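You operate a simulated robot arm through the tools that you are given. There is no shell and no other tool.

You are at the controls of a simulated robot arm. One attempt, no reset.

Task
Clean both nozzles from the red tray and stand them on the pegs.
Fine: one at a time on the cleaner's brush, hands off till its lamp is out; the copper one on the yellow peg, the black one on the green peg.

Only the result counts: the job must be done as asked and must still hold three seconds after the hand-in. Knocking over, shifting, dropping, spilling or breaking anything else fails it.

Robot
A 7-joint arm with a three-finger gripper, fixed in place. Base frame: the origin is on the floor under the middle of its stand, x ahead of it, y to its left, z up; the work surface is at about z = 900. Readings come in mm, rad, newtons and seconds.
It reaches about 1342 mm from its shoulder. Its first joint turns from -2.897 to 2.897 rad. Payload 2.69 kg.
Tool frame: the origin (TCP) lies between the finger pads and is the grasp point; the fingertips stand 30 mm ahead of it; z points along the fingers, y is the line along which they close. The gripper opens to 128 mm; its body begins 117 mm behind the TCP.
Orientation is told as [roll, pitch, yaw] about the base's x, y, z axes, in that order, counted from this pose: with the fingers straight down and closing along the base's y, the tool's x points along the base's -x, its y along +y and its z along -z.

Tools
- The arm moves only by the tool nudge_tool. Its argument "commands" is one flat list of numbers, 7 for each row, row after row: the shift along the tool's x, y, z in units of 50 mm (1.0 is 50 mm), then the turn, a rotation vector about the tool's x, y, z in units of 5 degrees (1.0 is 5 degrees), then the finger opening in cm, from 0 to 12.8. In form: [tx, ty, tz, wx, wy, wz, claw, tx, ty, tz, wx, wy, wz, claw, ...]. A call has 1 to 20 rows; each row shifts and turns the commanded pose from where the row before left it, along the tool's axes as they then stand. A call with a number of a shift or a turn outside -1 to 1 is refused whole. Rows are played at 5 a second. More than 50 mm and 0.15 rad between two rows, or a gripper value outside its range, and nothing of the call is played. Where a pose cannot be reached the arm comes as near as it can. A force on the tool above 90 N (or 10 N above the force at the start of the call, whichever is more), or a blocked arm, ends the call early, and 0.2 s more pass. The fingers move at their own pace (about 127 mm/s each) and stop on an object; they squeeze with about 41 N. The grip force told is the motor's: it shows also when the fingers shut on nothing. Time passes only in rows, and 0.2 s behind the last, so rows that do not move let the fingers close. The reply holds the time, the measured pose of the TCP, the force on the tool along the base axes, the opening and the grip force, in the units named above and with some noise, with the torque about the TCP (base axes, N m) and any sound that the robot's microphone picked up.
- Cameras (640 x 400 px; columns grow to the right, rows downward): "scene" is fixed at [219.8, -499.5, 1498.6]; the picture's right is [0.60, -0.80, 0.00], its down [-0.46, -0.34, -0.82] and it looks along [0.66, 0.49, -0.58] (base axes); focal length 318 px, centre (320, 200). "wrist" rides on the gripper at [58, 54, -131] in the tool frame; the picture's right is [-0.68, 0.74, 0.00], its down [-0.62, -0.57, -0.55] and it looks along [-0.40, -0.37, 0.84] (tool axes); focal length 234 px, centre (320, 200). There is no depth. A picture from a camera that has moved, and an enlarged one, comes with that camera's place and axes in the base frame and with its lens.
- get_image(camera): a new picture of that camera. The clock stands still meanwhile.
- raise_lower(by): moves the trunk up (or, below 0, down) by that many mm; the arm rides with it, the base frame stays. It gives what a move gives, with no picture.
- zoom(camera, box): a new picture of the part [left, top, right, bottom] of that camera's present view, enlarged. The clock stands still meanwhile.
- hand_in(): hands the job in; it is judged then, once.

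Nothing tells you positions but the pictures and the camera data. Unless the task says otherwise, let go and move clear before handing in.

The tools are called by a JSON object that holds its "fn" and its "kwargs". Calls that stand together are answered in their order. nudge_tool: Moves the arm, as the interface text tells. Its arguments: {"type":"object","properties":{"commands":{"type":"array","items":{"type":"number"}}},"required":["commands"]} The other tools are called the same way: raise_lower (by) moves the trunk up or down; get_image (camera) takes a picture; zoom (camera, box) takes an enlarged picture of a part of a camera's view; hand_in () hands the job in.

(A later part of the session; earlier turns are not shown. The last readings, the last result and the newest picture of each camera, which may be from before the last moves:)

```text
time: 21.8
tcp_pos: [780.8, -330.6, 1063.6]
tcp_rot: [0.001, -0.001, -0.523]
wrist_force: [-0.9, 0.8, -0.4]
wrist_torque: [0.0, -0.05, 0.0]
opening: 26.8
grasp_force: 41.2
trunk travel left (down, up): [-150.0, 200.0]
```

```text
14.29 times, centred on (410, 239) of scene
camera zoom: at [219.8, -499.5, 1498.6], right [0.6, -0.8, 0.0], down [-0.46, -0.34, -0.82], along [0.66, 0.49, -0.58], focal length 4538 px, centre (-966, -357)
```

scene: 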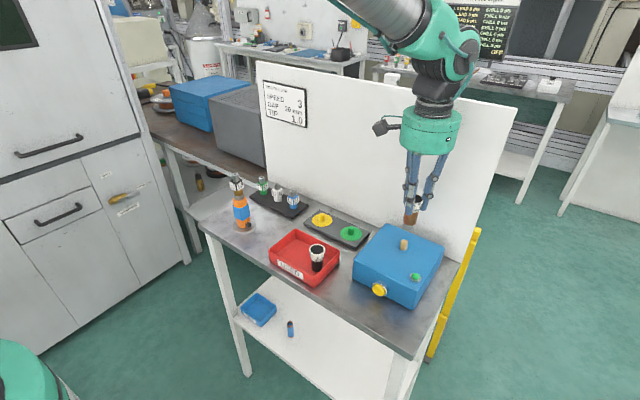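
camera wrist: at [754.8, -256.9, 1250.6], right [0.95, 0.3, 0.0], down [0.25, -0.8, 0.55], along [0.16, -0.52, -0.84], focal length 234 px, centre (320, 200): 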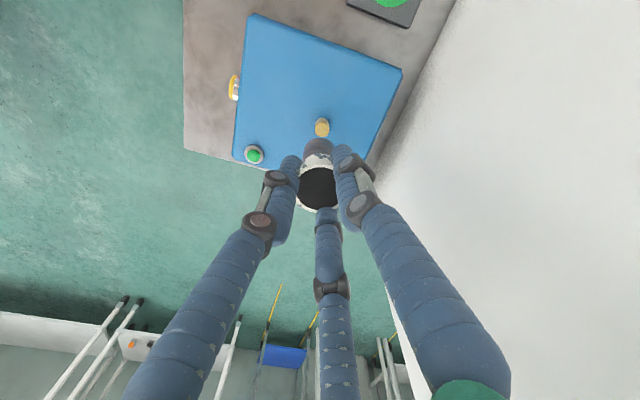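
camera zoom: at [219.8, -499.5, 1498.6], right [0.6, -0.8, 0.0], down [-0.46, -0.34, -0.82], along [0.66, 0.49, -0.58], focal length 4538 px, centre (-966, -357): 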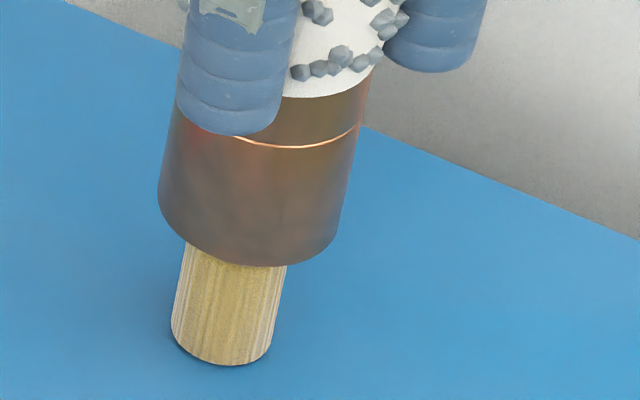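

Only about 0.6 mm left to correct. I'll apply it and lower 4 mm, then check the camera pose before letting the bore engage the brush.

{"fn": "nudge_tool", "kwargs": {"commands": [0.0043, 0.0114, 0.08, 0, 0, 0, 0, 0, 0, 0, 0, 0, 0, 0, 0, 0, 0, 0, 0, 0, 0]}}

{"fn": "zoom", "kwargs": {"camera": "wrist", "box": [295, 125, 345, 165]}}

{"fn": "zoom", "kwargs": {"camera": "scene", "box": [394, 225, 426, 253]}}

```text
time: 22.6
tcp_pos: [781.0, -328.5, 1060.1]
tcp_rot: [0.0, 0.0, -0.523]
wrist_force: [0.6, 0.4, -1.0]
wrist_torque: [0.03, 0.02, 0.0]
opening: 26.8
grasp_force: 41.0
trunk travel left (down, up): [-150.0, 200.0]
```

```text
10.00 times, centred on (320, 145) of wrist
camera zoom: at [756.5, -253.3, 1191.7], right [0.95, 0.3, 0.0], down [0.25, -0.8, 0.55], along [0.16, -0.52, -0.84], focal length 2342 px, centre (320, 750)
```

zoom: 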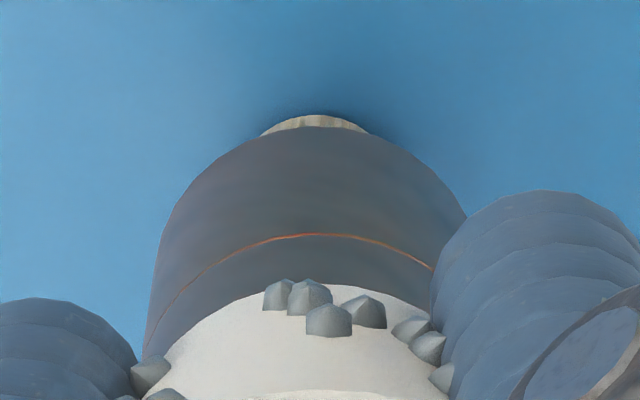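

```text
14.29 times, centred on (410, 239) of scene
camera zoom: at [219.8, -499.5, 1498.6], right [0.6, -0.8, 0.0], down [-0.46, -0.34, -0.82], along [0.66, 0.49, -0.58], focal length 4538 px, centre (-966, -357)
```

zoom: 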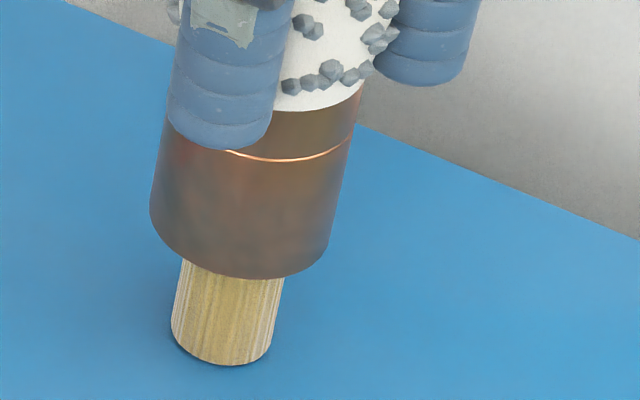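

Aligned within about 0.3 mm in both views. Lowering gently so the bore starts over the brush, watching force.

{"fn": "nudge_tool", "kwargs": {"commands": [0, 0, 0.06, 0, 0, 0, 0, 0, 0, 0.06, 0, 0, 0, 0, 0, 0, 0, 0, 0, 0, 0]}}

{"fn": "zoom", "kwargs": {"camera": "wrist", "box": [295, 125, 345, 165]}}

{"fn": "zoom", "kwargs": {"camera": "scene", "box": [394, 225, 426, 253]}}

```text
time: 23.4
tcp_pos: [780.1, -330.2, 1053.7]
tcp_rot: [0.0, 0.001, -0.522]
wrist_force: [0.2, 0.0, -1.0]
wrist_torque: [-0.01, 0.02, -0.02]
opening: 26.7
grasp_force: 41.0
trunk travel left (down, up): [-150.0, 200.0]
```

```text
10.00 times, centred on (320, 145) of wrist
camera zoom: at [756.4, -254.0, 1185.1], right [0.95, 0.3, 0.0], down [0.25, -0.8, 0.55], along [0.16, -0.52, -0.84], focal length 2342 px, centre (320, 750)
```

zoom: 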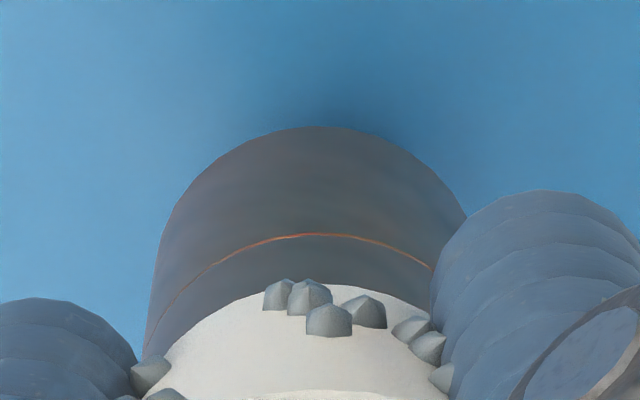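

```text
14.29 times, centred on (410, 239) of scene
camera zoom: at [219.8, -499.5, 1498.6], right [0.6, -0.8, 0.0], down [-0.46, -0.34, -0.82], along [0.66, 0.49, -0.58], focal length 4538 px, centre (-966, -357)
```

zoom: 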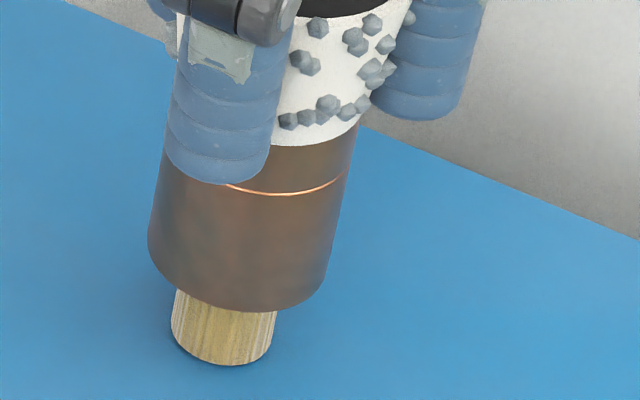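

The bore has slipped over the brush with no contact force. Continuing down in small steps.

{"fn": "nudge_tool", "kwargs": {"commands": [0, 0, 0.08, 0, 0, 0, 0, 0, 0, 0.08, 0, 0, 0, 0, 0, 0, 0.08, 0, 0, 0, 0, 0, 0, 0, 0, 0, 0, 0]}}

{"fn": "zoom", "kwargs": {"camera": "scene", "box": [394, 225, 426, 253]}}

{"fn": "zoom", "kwargs": {"camera": "wrist", "box": [270, 110, 370, 215]}}

```text
time: 24.4
tcp_pos: [780.2, -329.8, 1041.6]
tcp_rot: [0.0, 0.0, -0.525]
wrist_force: [0.3, 0.7, -1.3]
wrist_torque: [-0.03, 0.02, 0.02]
opening: 27.0
grasp_force: 40.8
trunk travel left (down, up): [-150.0, 200.0]
```

```text
14.29 times, centred on (410, 239) of scene
camera zoom: at [219.8, -499.5, 1498.6], right [0.6, -0.8, 0.0], down [-0.46, -0.34, -0.82], along [0.66, 0.49, -0.58], focal length 4538 px, centre (-966, -357)
```

zoom: 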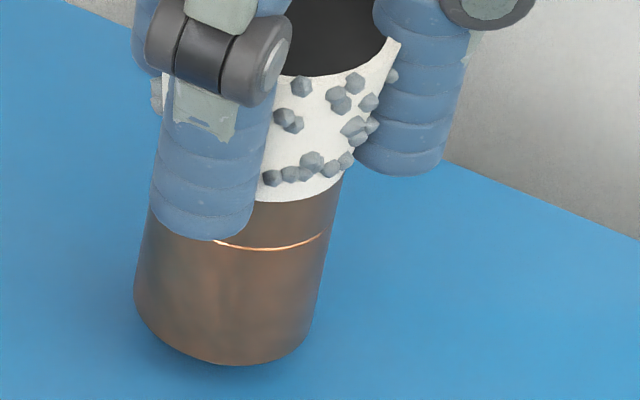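

```text
3.81 times, centred on (320, 162) of wrist
camera zoom: at [756.2, -253.4, 1173.1], right [0.95, 0.3, 0.0], down [0.25, -0.8, 0.55], along [0.16, -0.52, -0.84], focal length 892 px, centre (320, 343)
```

zoom: 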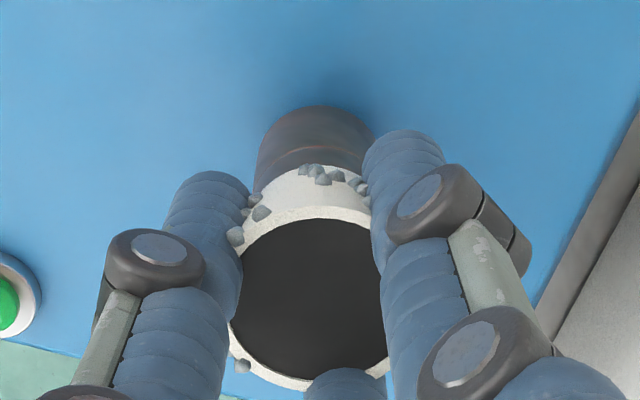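

Nearly down; about 5–7 mm remain. Lowering more finely until I see contact force.

{"fn": "nudge_tool", "kwargs": {"commands": [0, 0, 0.04, 0, 0, 0, 0, 0, 0, 0.04, 0, 0, 0, 0, 0, 0, 0, 0, 0, 0, 0]}}

{"fn": "zoom", "kwargs": {"camera": "scene", "box": [394, 225, 426, 253]}}

```text
time: 25.2
tcp_pos: [780.6, -329.1, 1038.1]
tcp_rot: [0.0, 0.0, -0.526]
wrist_force: [0.5, -0.3, -1.0]
wrist_torque: [0.03, 0.0, -0.03]
opening: 26.9
grasp_force: 40.7
trunk travel left (down, up): [-150.0, 200.0]
```

```text
14.29 times, centred on (410, 239) of scene
camera zoom: at [219.8, -499.5, 1498.6], right [0.6, -0.8, 0.0], down [-0.46, -0.34, -0.82], along [0.66, 0.49, -0.58], focal length 4538 px, centre (-966, -357)
```

zoom: 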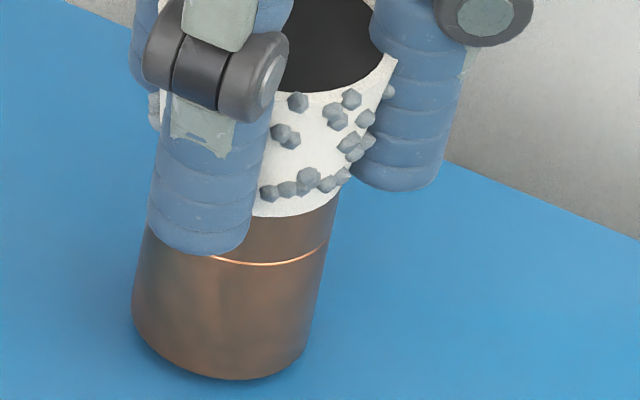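

About 2–3 mm left. Continuing 1 mm per row.

{"fn": "nudge_tool", "kwargs": {"commands": [0, 0, 0.02, 0, 0, 0, 0, 0, 0, 0.02, 0, 0, 0, 0, 0, 0, 0, 0, 0, 0, 0]}}

{"fn": "zoom", "kwargs": {"camera": "scene", "box": [394, 225, 426, 253]}}

```text
time: 26.0
tcp_pos: [779.5, -331.2, 1035.4]
tcp_rot: [0.0, 0.001, -0.523]
wrist_force: [0.4, 0.1, -1.0]
wrist_torque: [0.02, -0.01, 0.02]
opening: 26.6
grasp_force: 41.0
trunk travel left (down, up): [-150.0, 200.0]
```

```text
14.29 times, centred on (410, 239) of scene
camera zoom: at [219.8, -499.5, 1498.6], right [0.6, -0.8, 0.0], down [-0.46, -0.34, -0.82], along [0.66, 0.49, -0.58], focal length 4538 px, centre (-966, -357)
```

zoom: 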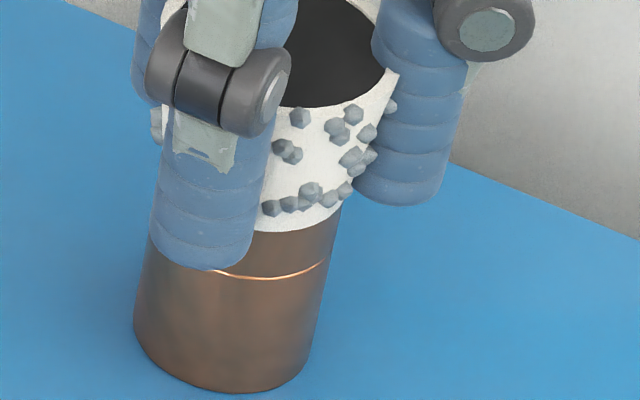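

The nozzle is almost flush with the cleaner's top. One more millimetre or so to find contact.

{"fn": "nudge_tool", "kwargs": {"commands": [0, 0, 0.015, 0, 0, 0, 0, 0, 0, 0.015, 0, 0, 0, 0, 0, 0, 0, 0, 0, 0, 0]}}

{"fn": "zoom", "kwargs": {"camera": "scene", "box": [394, 225, 426, 253]}}

{"fn": "zoom", "kwargs": {"camera": "scene", "box": [340, 190, 460, 310]}}

```text
time: 26.8
tcp_pos: [781.5, -330.0, 1036.3]
tcp_rot: [0.0, -0.003, -0.522]
wrist_force: [2.9, 3.2, 7.9]
wrist_torque: [0.24, -0.25, 0.01]
opening: 27.3
grasp_force: 40.7
trunk travel left (down, up): [-150.0, 200.0]
```

```text
14.29 times, centred on (410, 239) of scene
camera zoom: at [219.8, -499.5, 1498.6], right [0.6, -0.8, 0.0], down [-0.46, -0.34, -0.82], along [0.66, 0.49, -0.58], focal length 4538 px, centre (-966, -357)
```

zoom: 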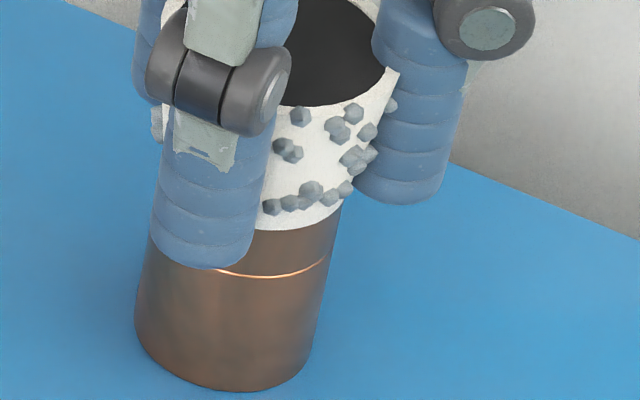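

```text
3.33 times, centred on (400, 250) of scene
camera zoom: at [219.8, -499.5, 1498.6], right [0.6, -0.8, 0.0], down [-0.46, -0.34, -0.82], along [0.66, 0.49, -0.58], focal length 1059 px, centre (53, 33)
```

zoom: 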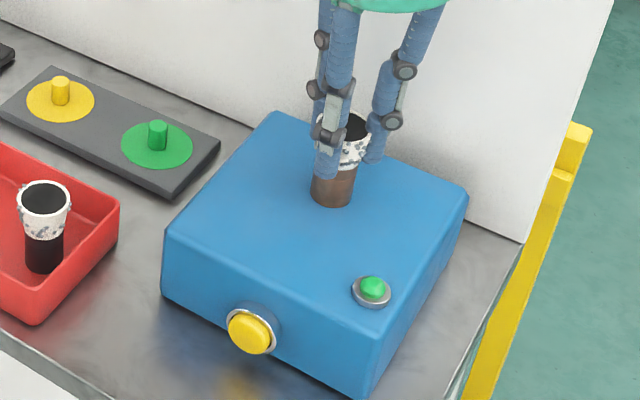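

Contact felt (≈8 N up), so the nozzle is seated on the cleaner. I'll relieve the pressure slightly, open the fingers and check.

{"fn": "nudge_tool", "kwargs": {"commands": [0, 0, -0.02, 0, 0, 0, 0, 0, 0, 0, 0, 0, 0, 3.5, 0, 0, 0, 0, 0, 0, 5, 0, 0, 0, 0, 0, 0, 6.5, 0, 0, 0, 0, 0, 0, 6.5]}}

{"fn": "zoom", "kwargs": {"camera": "scene", "box": [340, 190, 460, 310]}}

{"fn": "zoom", "kwargs": {"camera": "wrist", "box": [220, 80, 420, 260]}}

```text
time: 28.0
tcp_pos: [780.6, -329.0, 1034.9]
tcp_rot: [0.0, 0.001, -0.524]
wrist_force: [-0.4, 0.2, 0.2]
wrist_torque: [-0.01, 0.0, 0.01]
opening: 64.9
grasp_force: 0.2
trunk travel left (down, up): [-150.0, 200.0]
```

```text
3.33 times, centred on (400, 250) of scene
camera zoom: at [219.8, -499.5, 1498.6], right [0.6, -0.8, 0.0], down [-0.46, -0.34, -0.82], along [0.66, 0.49, -0.58], focal length 1059 px, centre (53, 33)
```

zoom: 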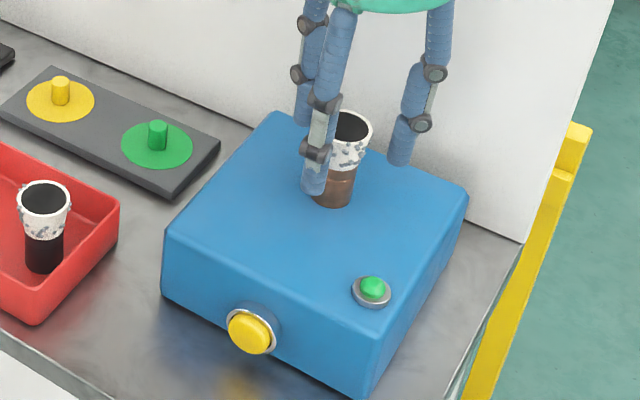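

```text
2.22 times, centred on (320, 170) of wrist
camera zoom: at [756.6, -253.7, 1166.3], right [0.95, 0.3, 0.0], down [0.25, -0.8, 0.55], along [0.16, -0.52, -0.84], focal length 520 px, centre (320, 267)
```

zoom: 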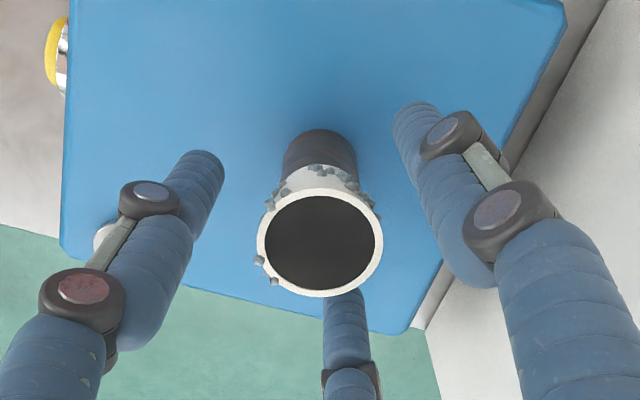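

Released and standing on the brush. Now I rise straight up, clear of the nozzle, and look at the lamp.

{"fn": "nudge_tool", "kwargs": {"commands": [0, 0, -0.5, 0, 0, 0, 6.5, 0, 0, -1, 0, 0, 0, 6.5, 0, 0, -1, 0, 0, 0, 6.5, 0, 0, -0.5, 0, 0, 0, 6.5]}}

{"fn": "zoom", "kwargs": {"camera": "scene", "box": [340, 190, 460, 310]}}

{"fn": "get_image", "kwargs": {"camera": "wrist"}}

```text
time: 29.0
tcp_pos: [781.7, -329.1, 1185.1]
tcp_rot: [0.0, -0.001, -0.524]
wrist_force: [0.1, 0.3, 0.6]
wrist_torque: [0.01, 0.0, 0.0]
opening: 65.1
grasp_force: 0.1
trunk travel left (down, up): [-150.0, 200.0]
```

```text
3.33 times, centred on (400, 250) of scene
camera zoom: at [219.8, -499.5, 1498.6], right [0.6, -0.8, 0.0], down [-0.46, -0.34, -0.82], along [0.66, 0.49, -0.58], focal length 1059 px, centre (53, 33)
```

zoom: 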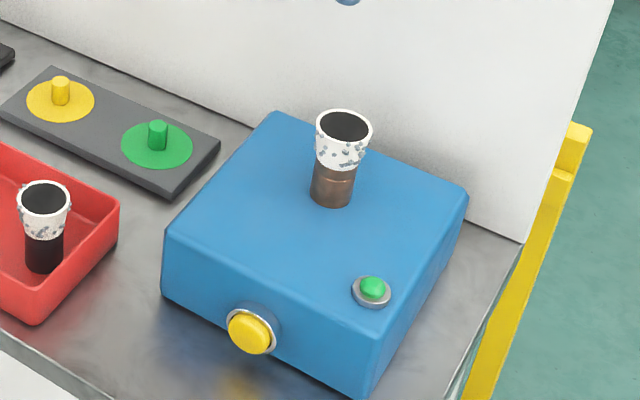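

```text
taken
camera wrist: at [757.6, -252.6, 1316.6], right [0.95, 0.3, 0.0], down [0.25, -0.8, 0.55], along [0.16, -0.52, -0.84], focal length 234 px, centre (320, 200)
```

wrist: 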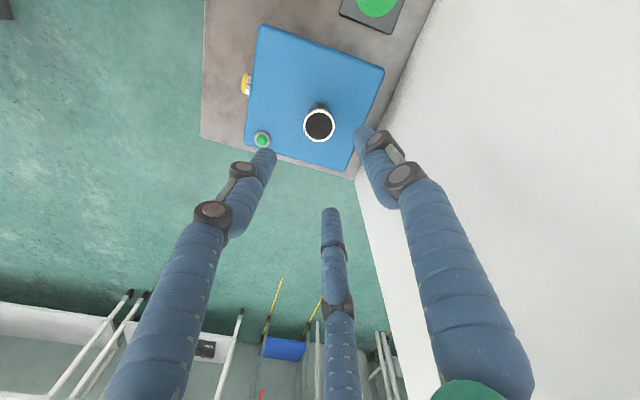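

The copper nozzle stands on the brush by itself. I need to tell the lamp from any start button, so I'll zoom in on both the green and yellow features.

{"fn": "zoom", "kwargs": {"camera": "scene", "box": [365, 265, 430, 305]}}

{"fn": "zoom", "kwargs": {"camera": "wrist", "box": [225, 60, 295, 160]}}

{"fn": "nudge_tool", "kwargs": {"commands": [0, 0, 0, 0, 0, 0, 6.5, 0, 0, 0, 0, 0, 0, 6.5, 0, 0, 0, 0, 0, 0, 6.5, 0, 0, 0, 0, 0, 0, 6.5, 0, 0, 0, 0, 0, 0, 6.5]}}

{"fn": "zoom", "kwargs": {"camera": "scene", "box": [340, 190, 460, 310]}}

```text
9.85 times, centred on (398, 285) of scene
camera zoom: at [219.8, -499.5, 1498.6], right [0.6, -0.8, 0.0], down [-0.46, -0.34, -0.82], along [0.66, 0.49, -0.58], focal length 3128 px, centre (-443, -637)
```

zoom: 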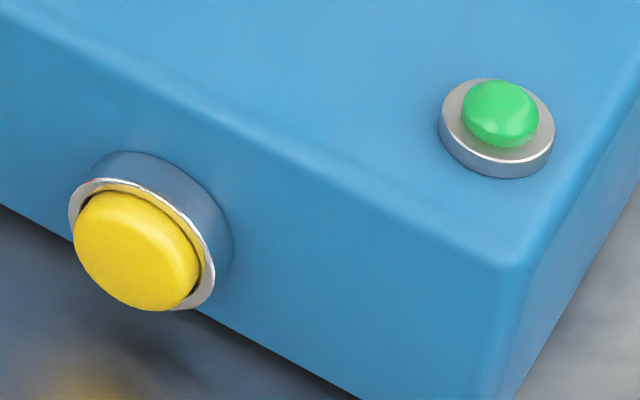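

```text
4.00 times, centred on (260, 110) of wrist
camera zoom: at [757.6, -252.6, 1316.6], right [0.95, 0.3, 0.0], down [0.25, -0.8, 0.55], along [0.16, -0.52, -0.84], focal length 937 px, centre (560, 560)
```

zoom: 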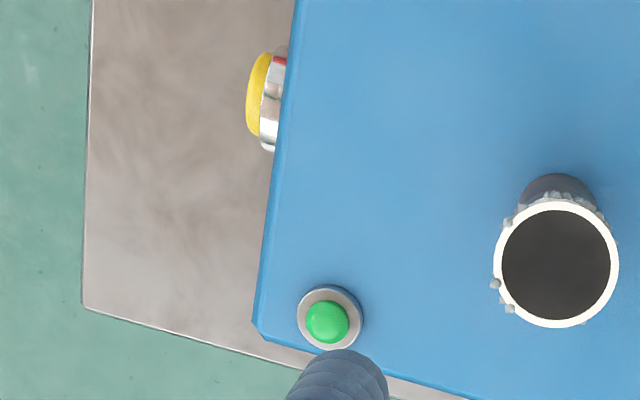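

```text
time: 30.2
tcp_pos: [781.3, -327.8, 1185.1]
tcp_rot: [0.0, -0.001, -0.523]
wrist_force: [0.3, 0.0, -0.3]
wrist_torque: [0.0, -0.03, 0.02]
opening: 64.9
grasp_force: 0.0
trunk travel left (down, up): [-150.0, 200.0]
```

```text
3.33 times, centred on (400, 250) of scene
camera zoom: at [219.8, -499.5, 1498.6], right [0.6, -0.8, 0.0], down [-0.46, -0.34, -0.82], along [0.66, 0.49, -0.58], focal length 1059 px, centre (53, 33)
```

zoom: 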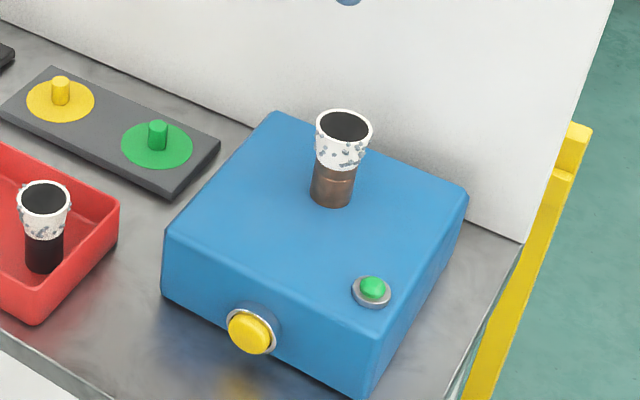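

The yellow cap in a bezel on the front looks like a push-button and the green dome on top like a lamp lens. I'll wait a few seconds first to see whether the cleaner starts on its own (light or sound).

{"fn": "nudge_tool", "kwargs": {"commands": [0, 0, 0, 0, 0, 0, 6.5, 0, 0, 0, 0, 0, 0, 6.5, 0, 0, 0, 0, 0, 0, 6.5, 0, 0, 0, 0, 0, 0, 6.5, 0, 0, 0, 0, 0, 0, 6.5, 0, 0, 0, 0, 0, 0, 6.5, 0, 0, 0, 0, 0, 0, 6.5, 0, 0, 0, 0, 0, 0, 6.5, 0, 0, 0, 0, 0, 0, 6.5, 0, 0, 0, 0, 0, 0, 6.5, 0, 0, 0, 0, 0, 0, 6.5, 0, 0, 0, 0, 0, 0, 6.5, 0, 0, 0, 0, 0, 0, 6.5, 0, 0, 0, 0, 0, 0, 6.5, 0, 0, 0, 0, 0, 0, 6.5, 0, 0, 0, 0, 0, 0, 6.5]}}

{"fn": "zoom", "kwargs": {"camera": "scene", "box": [365, 265, 430, 305]}}

{"fn": "zoom", "kwargs": {"camera": "scene", "box": [385, 210, 425, 250]}}

```text
time: 33.6
tcp_pos: [781.8, -329.6, 1185.0]
tcp_rot: [-0.001, 0.0, -0.524]
wrist_force: [0.0, 0.1, 0.7]
wrist_torque: [-0.01, -0.02, 0.01]
opening: 65.1
grasp_force: 0.1
trunk travel left (down, up): [-150.0, 200.0]
```

```text
9.85 times, centred on (398, 285) of scene
camera zoom: at [219.8, -499.5, 1498.6], right [0.6, -0.8, 0.0], down [-0.46, -0.34, -0.82], along [0.66, 0.49, -0.58], focal length 3128 px, centre (-443, -637)
```

zoom: 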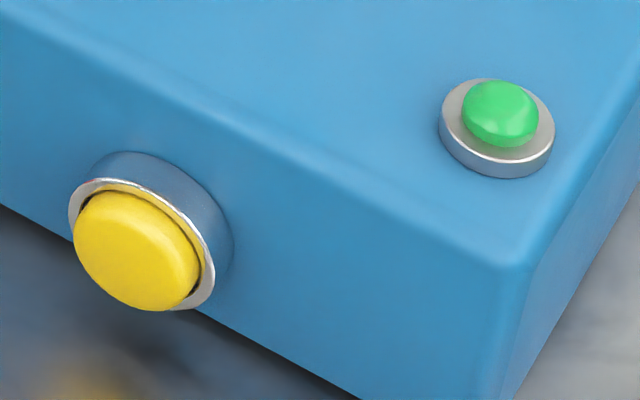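

```text
10.00 times, centred on (405, 230) of scene
camera zoom: at [219.8, -499.5, 1498.6], right [0.6, -0.8, 0.0], down [-0.46, -0.34, -0.82], along [0.66, 0.49, -0.58], focal length 3177 px, centre (-530, -100)
```

zoom: 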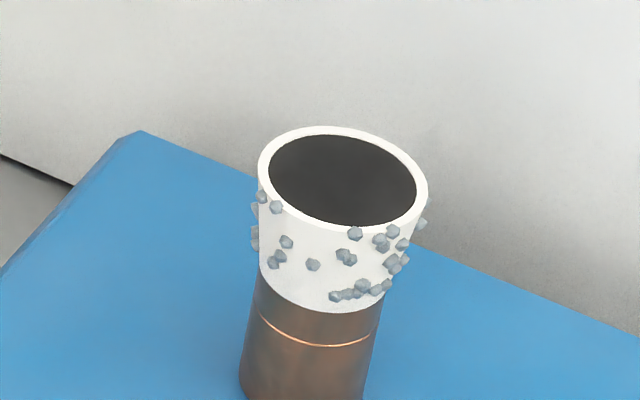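

No light or sound after 5 s, so the cleaner needs starting — the yellow push-button is at about (664, −329.5, 935) on the front face. I'll move back clear, close the fingers and tilt the tool 45° forward so the fingertips can press it.

{"fn": "nudge_tool", "kwargs": {"commands": [0.827, -0.4775, 0, 0, 0, 0, 6.5, 0.827, -0.4775, 0, 0, 0, 0, 6.5, 0.827, -0.4775, 0, 0, 0, 0, 4, 0.827, -0.4775, 0, 0, 0, 0, 2, 0, 0, 0, 0, 0, 0, 0, 0, 0, 0, 0, 0, 0, 0]}}

{"fn": "nudge_tool", "kwargs": {"commands": [0, 0, 0, -0.5, -0.866, 0, 0, 0, 0, 0, -0.5, -0.866, 0, 0, 0, 0, 0, -0.5, -0.866, 0, 0, 0, 0, 0, -0.5, -0.866, 0, 0, 0, 0, 0, -0.5, -0.866, 0, 0, 0, 0, 0, -0.5, -0.866, 0, 0, 0, 0, 0, -0.5, -0.866, 0, 0, 0, 0, 0, -0.5, -0.866, 0, 0, 0, 0, 0, -0.5, -0.866, 0, 0, 0, 0, 0, 0, 0, 0, 0]}}

{"fn": "get_image", "kwargs": {"camera": "scene"}}

{"fn": "get_image", "kwargs": {"camera": "wrist"}}

```text
time: 35.0
tcp_pos: [592.6, -327.2, 1187.3]
tcp_rot: [-0.001, 0.001, -0.524]
wrist_force: [0.1, -0.2, -0.8]
wrist_torque: [0.03, 0.02, -0.02]
opening: 1.9
grasp_force: 31.5
trunk travel left (down, up): [-150.0, 200.0]
```

```text
time: 37.2
tcp_pos: [590.5, -328.3, 1186.7]
tcp_rot: [0.465, -0.661, -0.687]
wrist_force: [-0.7, 0.1, -0.1]
wrist_torque: [0.0, 0.02, 0.01]
opening: 2.3
grasp_force: 31.5
trunk travel left (down, up): [-150.0, 200.0]
```

```text
taken
```

scene: 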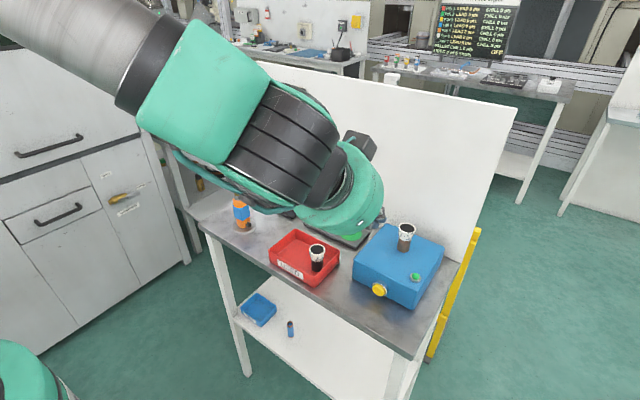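

```text
taken
camera wrist: at [480.7, -253.6, 1261.8], right [0.67, 0.3, 0.68], down [-0.21, -0.8, 0.57], along [0.71, -0.52, -0.47], focal length 234 px, centre (320, 200)
```

wrist: 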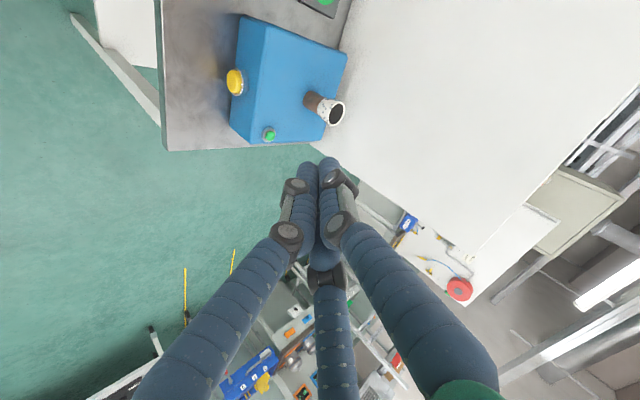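

The tool now points forward-down at 45° with closed fingers. I'll zoom on the button from this viewpoint to refine its position.

{"fn": "zoom", "kwargs": {"camera": "wrist", "box": [205, 50, 285, 110]}}

{"fn": "zoom", "kwargs": {"camera": "wrist", "box": [270, 140, 390, 250]}}

```text
6.67 times, centred on (245, 80) of wrist
camera zoom: at [480.7, -253.6, 1261.8], right [0.67, 0.3, 0.68], down [-0.21, -0.8, 0.57], along [0.71, -0.52, -0.47], focal length 1561 px, centre (820, 1000)
```

zoom: 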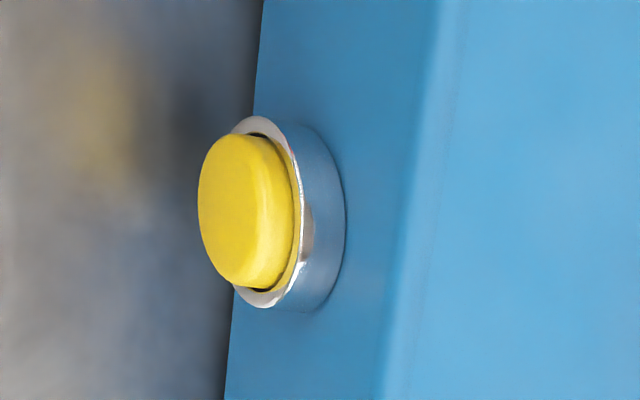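

```text
3.64 times, centred on (330, 195) of wrist
camera zoom: at [480.7, -253.6, 1261.8], right [0.67, 0.3, 0.68], down [-0.21, -0.8, 0.57], along [0.71, -0.52, -0.47], focal length 852 px, centre (284, 218)
```

zoom: 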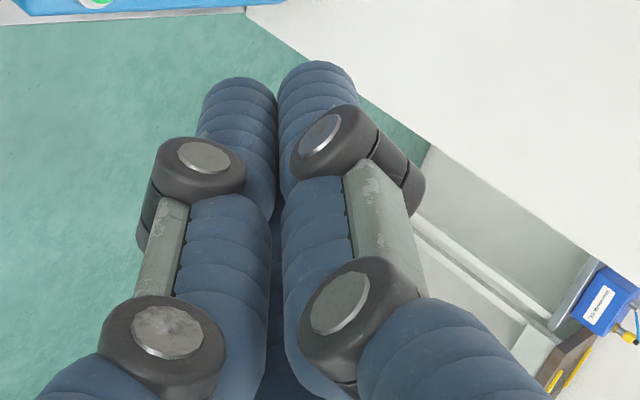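

It is clearly a push-button (cap in a bezel with a gap), at about (664, −329, 933). I'll bring the closed fingertips level with it, about 20 mm in front.

{"fn": "nudge_tool", "kwargs": {"commands": [0.5236, -0.302, 0.7476, 0, 0, 0, 0, 0.5236, -0.302, 0.7476, 0, 0, 0, 0, 0.5236, -0.302, 0.7476, 0, 0, 0, 0, 0.5236, -0.302, 0.7476, 0, 0, 0, 0, 0.5236, -0.302, 0.7476, 0, 0, 0, 0, 0, 0, 0, 0, 0, 0, 0]}}

{"fn": "zoom", "kwargs": {"camera": "wrist", "box": [250, 100, 390, 230]}}

{"fn": "zoom", "kwargs": {"camera": "scene", "box": [330, 220, 450, 320]}}

```text
time: 38.6
tcp_pos: [614.9, -330.7, 944.1]
tcp_rot: [0.463, -0.66, -0.684]
wrist_force: [0.6, -0.3, -0.8]
wrist_torque: [0.03, -0.01, 0.0]
opening: 2.2
grasp_force: 31.3
trunk travel left (down, up): [-150.0, 200.0]
```

```text
3.08 times, centred on (320, 165) of wrist
camera zoom: at [505.6, -255.0, 1019.3], right [0.68, 0.3, 0.67], down [-0.21, -0.8, 0.56], along [0.71, -0.52, -0.48], focal length 720 px, centre (320, 308)
```

zoom: 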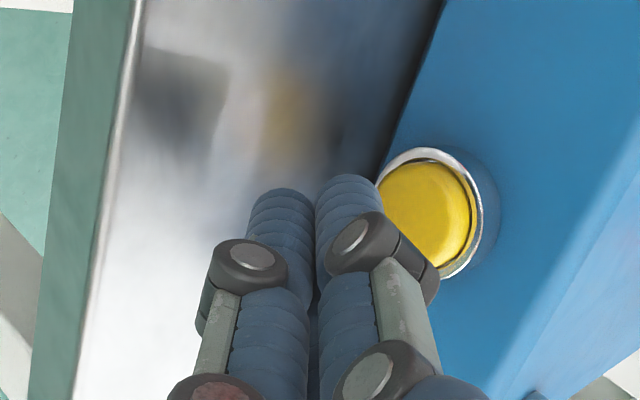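

```text
4.00 times, centred on (390, 270) of scene
camera zoom: at [219.8, -499.5, 1498.6], right [0.6, -0.8, 0.0], down [-0.46, -0.34, -0.82], along [0.66, 0.49, -0.58], focal length 1271 px, centre (40, -80)
```

zoom: 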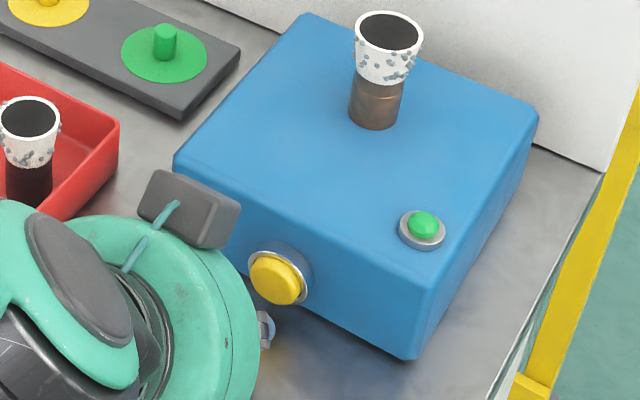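

The tips are just in front of the button, slightly low. I'll raise about 3.5 mm, centre in y, and approach to just short of contact.

{"fn": "nudge_tool", "kwargs": {"commands": [-0.1277, 0.097, 0.1096, 0, 0, 0, 0, -0.1277, 0.097, 0.1096, 0, 0, 0, 0, 0, 0, 0, 0, 0, 0, 0]}}

{"fn": "zoom", "kwargs": {"camera": "wrist", "box": [280, 120, 390, 210]}}

{"fn": "zoom", "kwargs": {"camera": "scene", "box": [360, 260, 420, 310]}}

```text
time: 39.4
tcp_pos: [633.9, -328.8, 949.4]
tcp_rot: [0.464, -0.657, -0.684]
wrist_force: [-0.1, 1.1, -0.3]
wrist_torque: [0.02, 0.0, 0.01]
opening: 2.0
grasp_force: 31.5
trunk travel left (down, up): [-150.0, 200.0]
```

```text
4.44 times, centred on (335, 165) of wrist
camera zoom: at [525.0, -252.3, 1024.9], right [0.68, 0.3, 0.67], down [-0.21, -0.8, 0.57], along [0.71, -0.52, -0.48], focal length 1041 px, centre (253, 356)
```

zoom: 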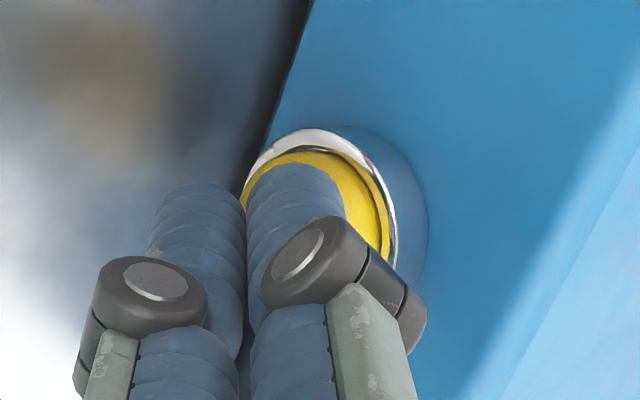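

```text
8.00 times, centred on (390, 285) of scene
camera zoom: at [219.8, -499.5, 1498.6], right [0.6, -0.8, 0.0], down [-0.46, -0.34, -0.82], along [0.66, 0.49, -0.58], focal length 2541 px, centre (-240, -480)
```

zoom: 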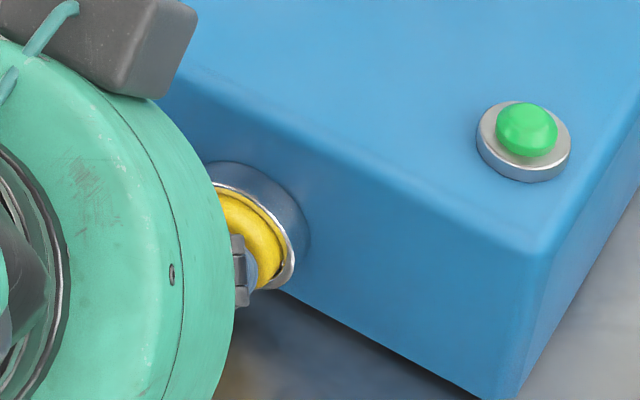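

Fingertips are right at the yellow cap and the lamp is in view. Pressing forward in +x in 2 mm steps.

{"fn": "nudge_tool", "kwargs": {"commands": [-0.0245, 0.0142, 0.0283, 0, 0, 0, 0, -0.0245, 0.0142, 0.0283, 0, 0, 0, 0, 0, 0, 0, 0, 0, 0, 0]}}

{"fn": "zoom", "kwargs": {"camera": "scene", "box": [360, 260, 420, 310]}}

{"fn": "zoom", "kwargs": {"camera": "wrist", "box": [280, 120, 390, 210]}}

```text
time: 40.2
tcp_pos: [638.7, -327.5, 949.1]
tcp_rot: [0.465, -0.657, -0.684]
wrist_force: [-2.9, 0.3, -1.6]
wrist_torque: [-0.01, 0.09, 0.03]
opening: 6.0
grasp_force: 30.4
trunk travel left (down, up): [-150.0, 200.0]
heard: click
```

```text
8.00 times, centred on (390, 285) of scene
camera zoom: at [219.8, -499.5, 1498.6], right [0.6, -0.8, 0.0], down [-0.46, -0.34, -0.82], along [0.66, 0.49, -0.58], focal length 2541 px, centre (-240, -480)
```

zoom: 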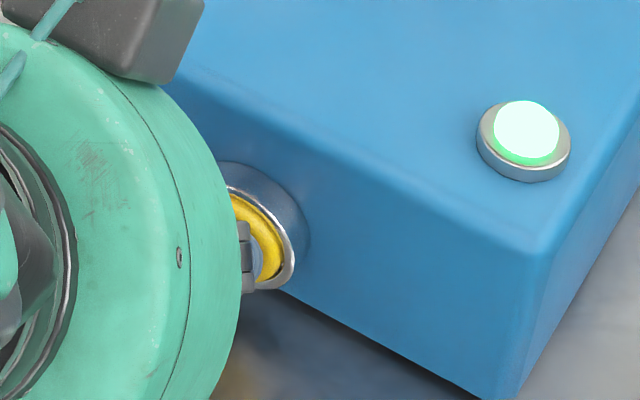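

```text
4.44 times, centred on (335, 165) of wrist
camera zoom: at [529.0, -251.6, 1025.7], right [0.67, 0.3, 0.67], down [-0.21, -0.8, 0.56], along [0.71, -0.52, -0.48], focal length 1041 px, centre (253, 356)
```

zoom: 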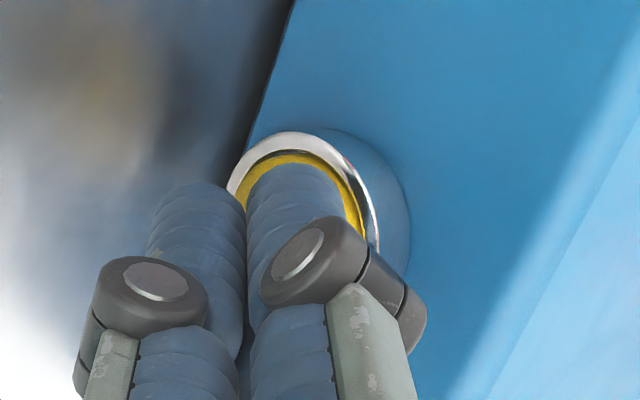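

The button clicked and the green lamp lit up — the cleaner is running. Backing off from the button straight away, and leaving the nozzle alone while it runs.

{"fn": "nudge_tool", "kwargs": {"commands": [0.245, -0.142, -0.283, 0, 0, 0, 0, 0.4896, -0.2832, -0.5656, 0, 0, 0, 0, 0, 0, 0, 0, 0, 0, 0]}}

{"fn": "get_image", "kwargs": {"camera": "scene"}}

{"fn": "zoom", "kwargs": {"camera": "scene", "box": [340, 190, 460, 310]}}

```text
time: 41.0
tcp_pos: [578.5, -325.5, 950.3]
tcp_rot: [0.464, -0.658, -0.686]
wrist_force: [-0.6, 0.1, -0.1]
wrist_torque: [-0.02, 0.0, -0.01]
opening: 1.9
grasp_force: 31.9
trunk travel left (down, up): [-150.0, 200.0]
```

```text
taken
```

scene: 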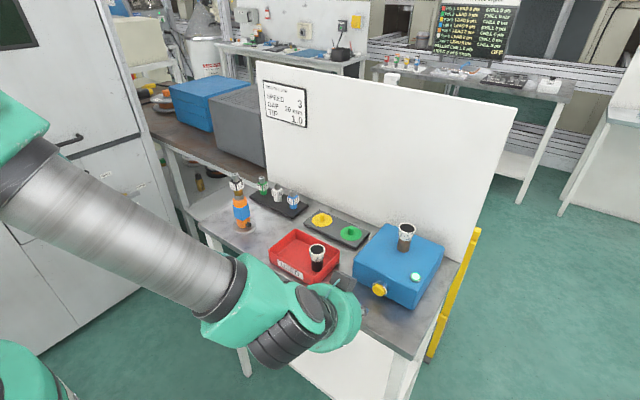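

```text
3.33 times, centred on (400, 250) of scene
camera zoom: at [219.8, -499.5, 1498.6], right [0.6, -0.8, 0.0], down [-0.46, -0.34, -0.82], along [0.66, 0.49, -0.58], focal length 1059 px, centre (53, 33)
```

zoom: 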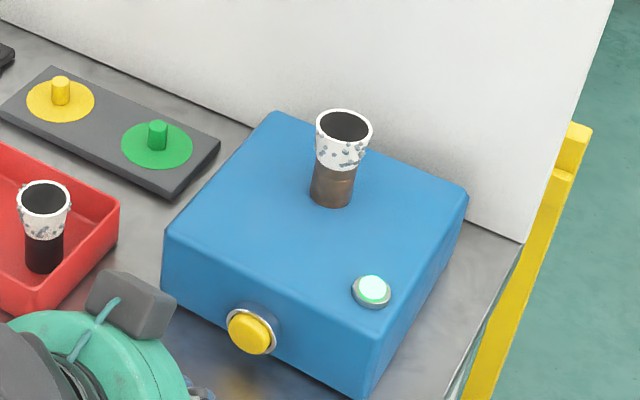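

Lamp is lit and hands are off. While it runs I'll raise the arm and bring the tool back to vertical, away from the cleaner.

{"fn": "nudge_tool", "kwargs": {"commands": [-0.5777, 0.334, -0.6674, 0, 0, 0, 0, -0.5777, 0.334, -0.6674, 0, 0, 0, 0, -0.5777, 0.334, -0.6674, 0, 0, 0, 0, -0.5777, 0.334, -0.6674, 0, 0, 0, 0, -0.5777, 0.334, -0.6674, 0, 0, 0, 0]}}

{"fn": "nudge_tool", "kwargs": {"commands": [0, 0, 0, 0.5, 0.866, 0, 0, 0, 0, 0, 0.5, 0.866, 0, 0, 0, 0, 0, 0.5, 0.866, 0, 0, 0, 0, 0, 0.5, 0.866, 0, 0, 0, 0, 0, 0.5, 0.866, 0, 0, 0, 0, 0, 0.5, 0.866, 0, 3, 0, 0, 0, 0.5, 0.866, 0, 6, 0, 0, 0, 0.5, 0.866, 0, 6.5, 0, 0, 0, 0.5, 0.866, 0, 6.5, 0, 0, 0, 0, 0, 0, 6.5]}}

{"fn": "zoom", "kwargs": {"camera": "scene", "box": [340, 190, 460, 310]}}

```text
time: 42.2
tcp_pos: [579.5, -327.1, 1186.3]
tcp_rot: [0.463, -0.658, -0.685]
wrist_force: [0.6, 0.0, 0.5]
wrist_torque: [0.02, -0.04, 0.01]
opening: 2.1
grasp_force: 31.7
trunk travel left (down, up): [-150.0, 200.0]
```

```text
time: 44.4
tcp_pos: [578.8, -328.3, 1186.5]
tcp_rot: [-0.001, 0.0, -0.523]
wrist_force: [-0.6, -0.1, -0.3]
wrist_torque: [0.01, 0.02, 0.05]
opening: 65.3
grasp_force: 0.0
trunk travel left (down, up): [-150.0, 200.0]
```

```text
3.33 times, centred on (400, 250) of scene
camera zoom: at [219.8, -499.5, 1498.6], right [0.6, -0.8, 0.0], down [-0.46, -0.34, -0.82], along [0.66, 0.49, -0.58], focal length 1059 px, centre (53, 33)
```

zoom: 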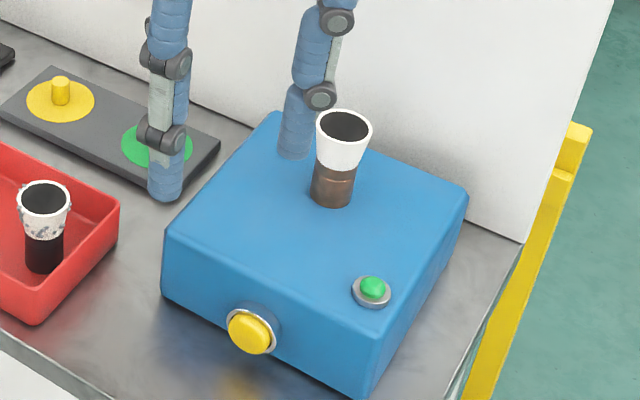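

The lamp is out and the spatter is gone: the copper nozzle is clean. Moving back above it, staying high, then checking the camera pose for a precise descent.

{"fn": "nudge_tool", "kwargs": {"commands": [-0.693, 0.4, 0, 0, 0, 0, 6.5, -0.693, 0.4, 0, 0, 0, 0, 6.5, -0.693, 0.4, 0, 0, 0, 0, 6.5, -0.693, 0.4, 0, 0, 0, 0, 6.5, -0.693, 0.4, 0, 0, 0, 0, 6.5, 0, 0, 0, 0, 0, 0, 6.5]}}

{"fn": "get_image", "kwargs": {"camera": "wrist"}}

{"fn": "zoom", "kwargs": {"camera": "scene", "box": [340, 190, 460, 310]}}

```text
time: 45.8
tcp_pos: [779.3, -327.0, 1183.9]
tcp_rot: [0.0, 0.001, -0.524]
wrist_force: [0.6, -0.3, 0.1]
wrist_torque: [0.02, 0.05, -0.01]
opening: 65.0
grasp_force: 0.1
trunk travel left (down, up): [-150.0, 200.0]
```

```text
taken
camera wrist: at [755.4, -251.1, 1314.3], right [0.95, 0.3, 0.0], down [0.25, -0.8, 0.55], along [0.16, -0.52, -0.84], focal length 234 px, centre (320, 200)
```

wrist: 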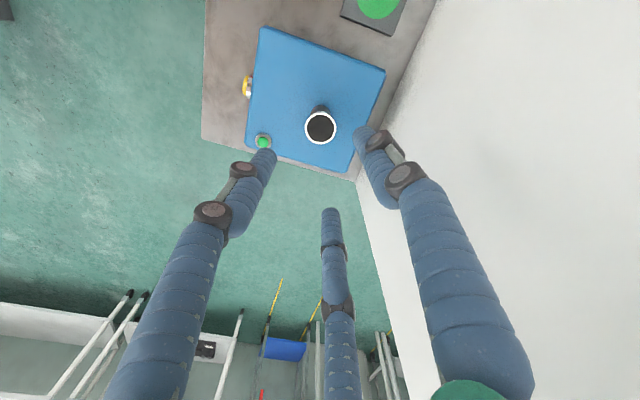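

```text
3.33 times, centred on (400, 250) of scene
camera zoom: at [219.8, -499.5, 1498.6], right [0.6, -0.8, 0.0], down [-0.46, -0.34, -0.82], along [0.66, 0.49, -0.58], focal length 1059 px, centre (53, 33)
```

zoom: 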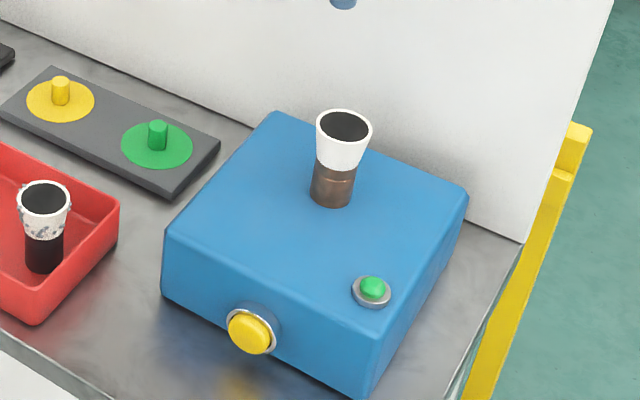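

The wrist camera should be at (756.6, −253.7) for the same grasp as before. Shifting (+1.2, −2.6) and descending around the nozzle with fingers open.

{"fn": "nudge_tool", "kwargs": {"commands": [-0.047, -0.033, 0.5, 0, 0, 0, 6.5, 0, 0, 0.8, 0, 0, 0, 6.5, 0, 0, 0.8, 0, 0, 0, 6.5, 0, 0, 0.5, 0, 0, 0, 6.5, 0, 0, 0.36, 0, 0, 0, 6.5, 0, 0, 0, 0, 0, 0, 6.5]}}

{"fn": "zoom", "kwargs": {"camera": "wrist", "box": [220, 80, 420, 260]}}

{"fn": "zoom", "kwargs": {"camera": "scene", "box": [340, 190, 460, 310]}}

```text
time: 47.2
tcp_pos: [778.0, -329.6, 1039.3]
tcp_rot: [0.0, 0.0, -0.523]
wrist_force: [-0.6, -0.4, 0.2]
wrist_torque: [0.04, 0.05, -0.01]
opening: 64.7
grasp_force: 0.0
trunk travel left (down, up): [-150.0, 200.0]
```

```text
2.22 times, centred on (320, 170) of wrist
camera zoom: at [754.4, -254.1, 1170.2], right [0.95, 0.3, 0.0], down [0.25, -0.8, 0.55], along [0.16, -0.52, -0.84], focal length 520 px, centre (320, 267)
```

zoom: 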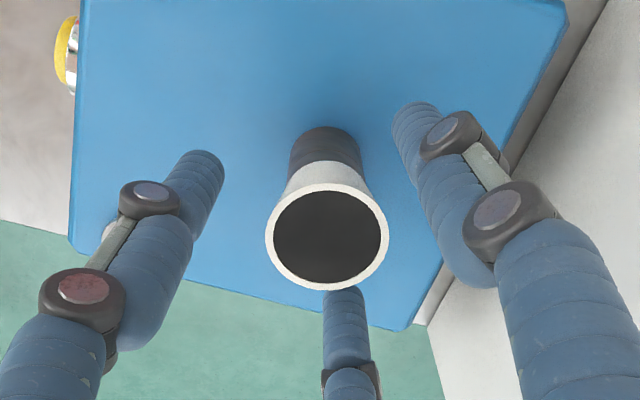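

```text
3.33 times, centred on (400, 250) of scene
camera zoom: at [219.8, -499.5, 1498.6], right [0.6, -0.8, 0.0], down [-0.46, -0.34, -0.82], along [0.66, 0.49, -0.58], focal length 1059 px, centre (53, 33)
```

zoom: 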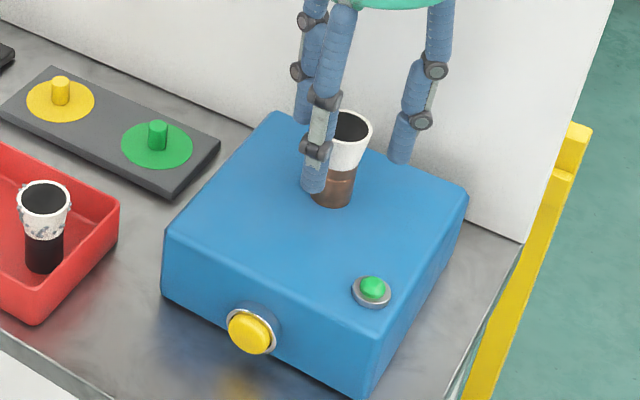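

The arm ended 2 mm short in x; correcting to the known grasp pose before closing.

{"fn": "nudge_tool", "kwargs": {"commands": [-0.034, 0.029, 0.08, 0, 0, 0, 6.5, 0, 0, 0, 0, 0, 0, 6.5, 0, 0, 0, 0, 0, 0, 6.5]}}

{"fn": "zoom", "kwargs": {"camera": "wrist", "box": [220, 80, 420, 260]}}

```text
time: 48.0
tcp_pos: [780.4, -330.4, 1035.3]
tcp_rot: [0.0, 0.0, -0.522]
wrist_force: [-0.8, -0.4, 0.5]
wrist_torque: [0.01, 0.0, 0.0]
opening: 65.0
grasp_force: 0.0
trunk travel left (down, up): [-150.0, 200.0]
```

```text
2.22 times, centred on (320, 170) of wrist
camera zoom: at [757.1, -253.9, 1165.9], right [0.95, 0.3, 0.0], down [0.25, -0.8, 0.55], along [0.16, -0.52, -0.84], focal length 520 px, centre (320, 267)
```

zoom: 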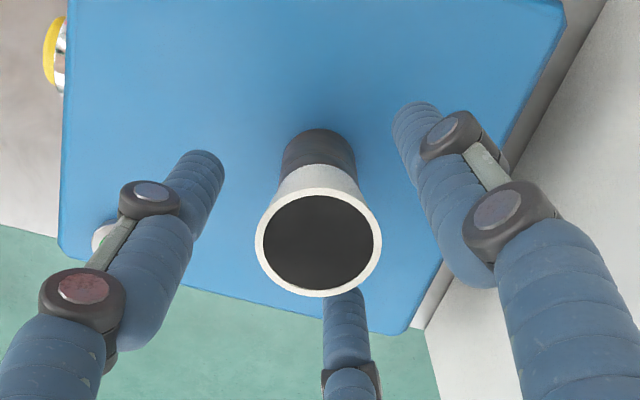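

Pose matches the earlier grasp to within 0.5 mm. Closing on the clean copper nozzle.

{"fn": "nudge_tool", "kwargs": {"commands": [0, 0, 0, 0, 0, 0, 4.5, 0, 0, 0, 0, 0, 0, 3.0, 0, 0, 0, 0, 0, 0, 0, 0, 0, 0, 0, 0, 0, 0, 0, 0, 0, 0, 0, 0, 0]}}

{"fn": "zoom", "kwargs": {"camera": "wrist", "box": [270, 110, 370, 215]}}

{"fn": "zoom", "kwargs": {"camera": "scene", "box": [340, 190, 460, 310]}}

```text
time: 49.2
tcp_pos: [780.6, -330.5, 1033.3]
tcp_rot: [0.001, 0.0, -0.523]
wrist_force: [-0.4, 0.0, 0.4]
wrist_torque: [0.0, 0.01, -0.01]
opening: 26.7
grasp_force: 41.2
trunk travel left (down, up): [-150.0, 200.0]
```

```text
3.81 times, centred on (320, 162) of wrist
camera zoom: at [757.1, -253.9, 1165.8], right [0.95, 0.3, 0.0], down [0.25, -0.8, 0.55], along [0.16, -0.52, -0.84], focal length 892 px, centre (320, 343)
```

zoom: 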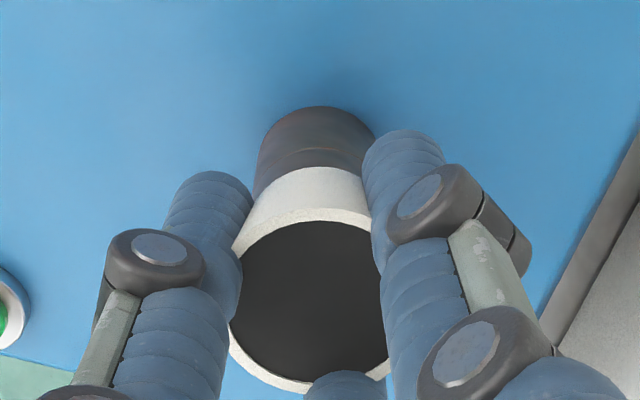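

```text
3.33 times, centred on (400, 250) of scene
camera zoom: at [219.8, -499.5, 1498.6], right [0.6, -0.8, 0.0], down [-0.46, -0.34, -0.82], along [0.66, 0.49, -0.58], focal length 1059 px, centre (53, 33)
```

zoom: 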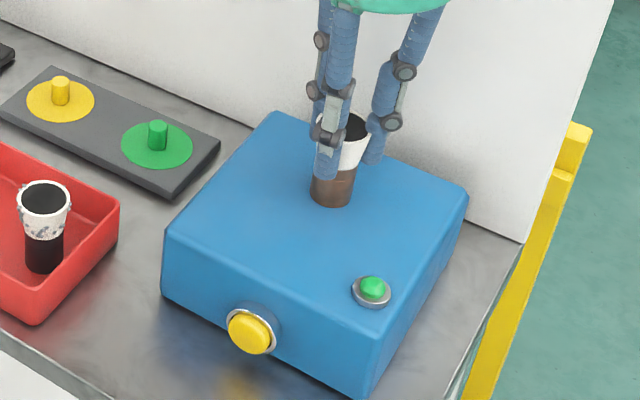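

Firm grip (41 N) with the same geometry as before. Lifting straight up in small steps to clear the brush.

{"fn": "nudge_tool", "kwargs": {"commands": [0, 0, -0.16, 0, 0, 0, 0, 0, 0, -0.16, 0, 0, 0, 0, 0, 0, -0.16, 0, 0, 0, 0, 0, 0, -0.16, 0, 0, 0, 0]}}

{"fn": "zoom", "kwargs": {"camera": "scene", "box": [340, 190, 460, 310]}}

```text
time: 50.2
tcp_pos: [781.7, -330.5, 1065.5]
tcp_rot: [0.0, 0.0, -0.523]
wrist_force: [0.2, 0.8, -1.3]
wrist_torque: [-0.01, 0.02, -0.02]
opening: 26.6
grasp_force: 41.3
trunk travel left (down, up): [-150.0, 200.0]
```

```text
3.33 times, centred on (400, 250) of scene
camera zoom: at [219.8, -499.5, 1498.6], right [0.6, -0.8, 0.0], down [-0.46, -0.34, -0.82], along [0.66, 0.49, -0.58], focal length 1059 px, centre (53, 33)
```

zoom: 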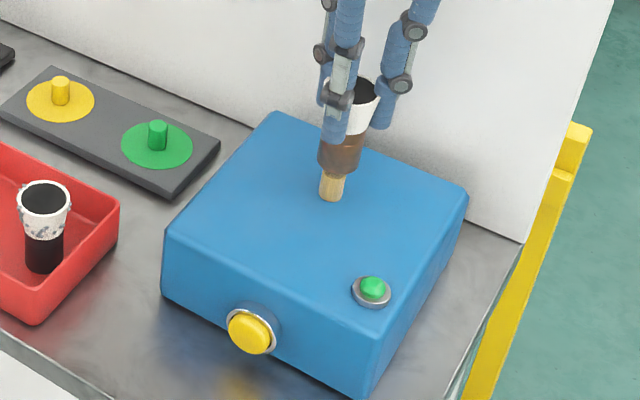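

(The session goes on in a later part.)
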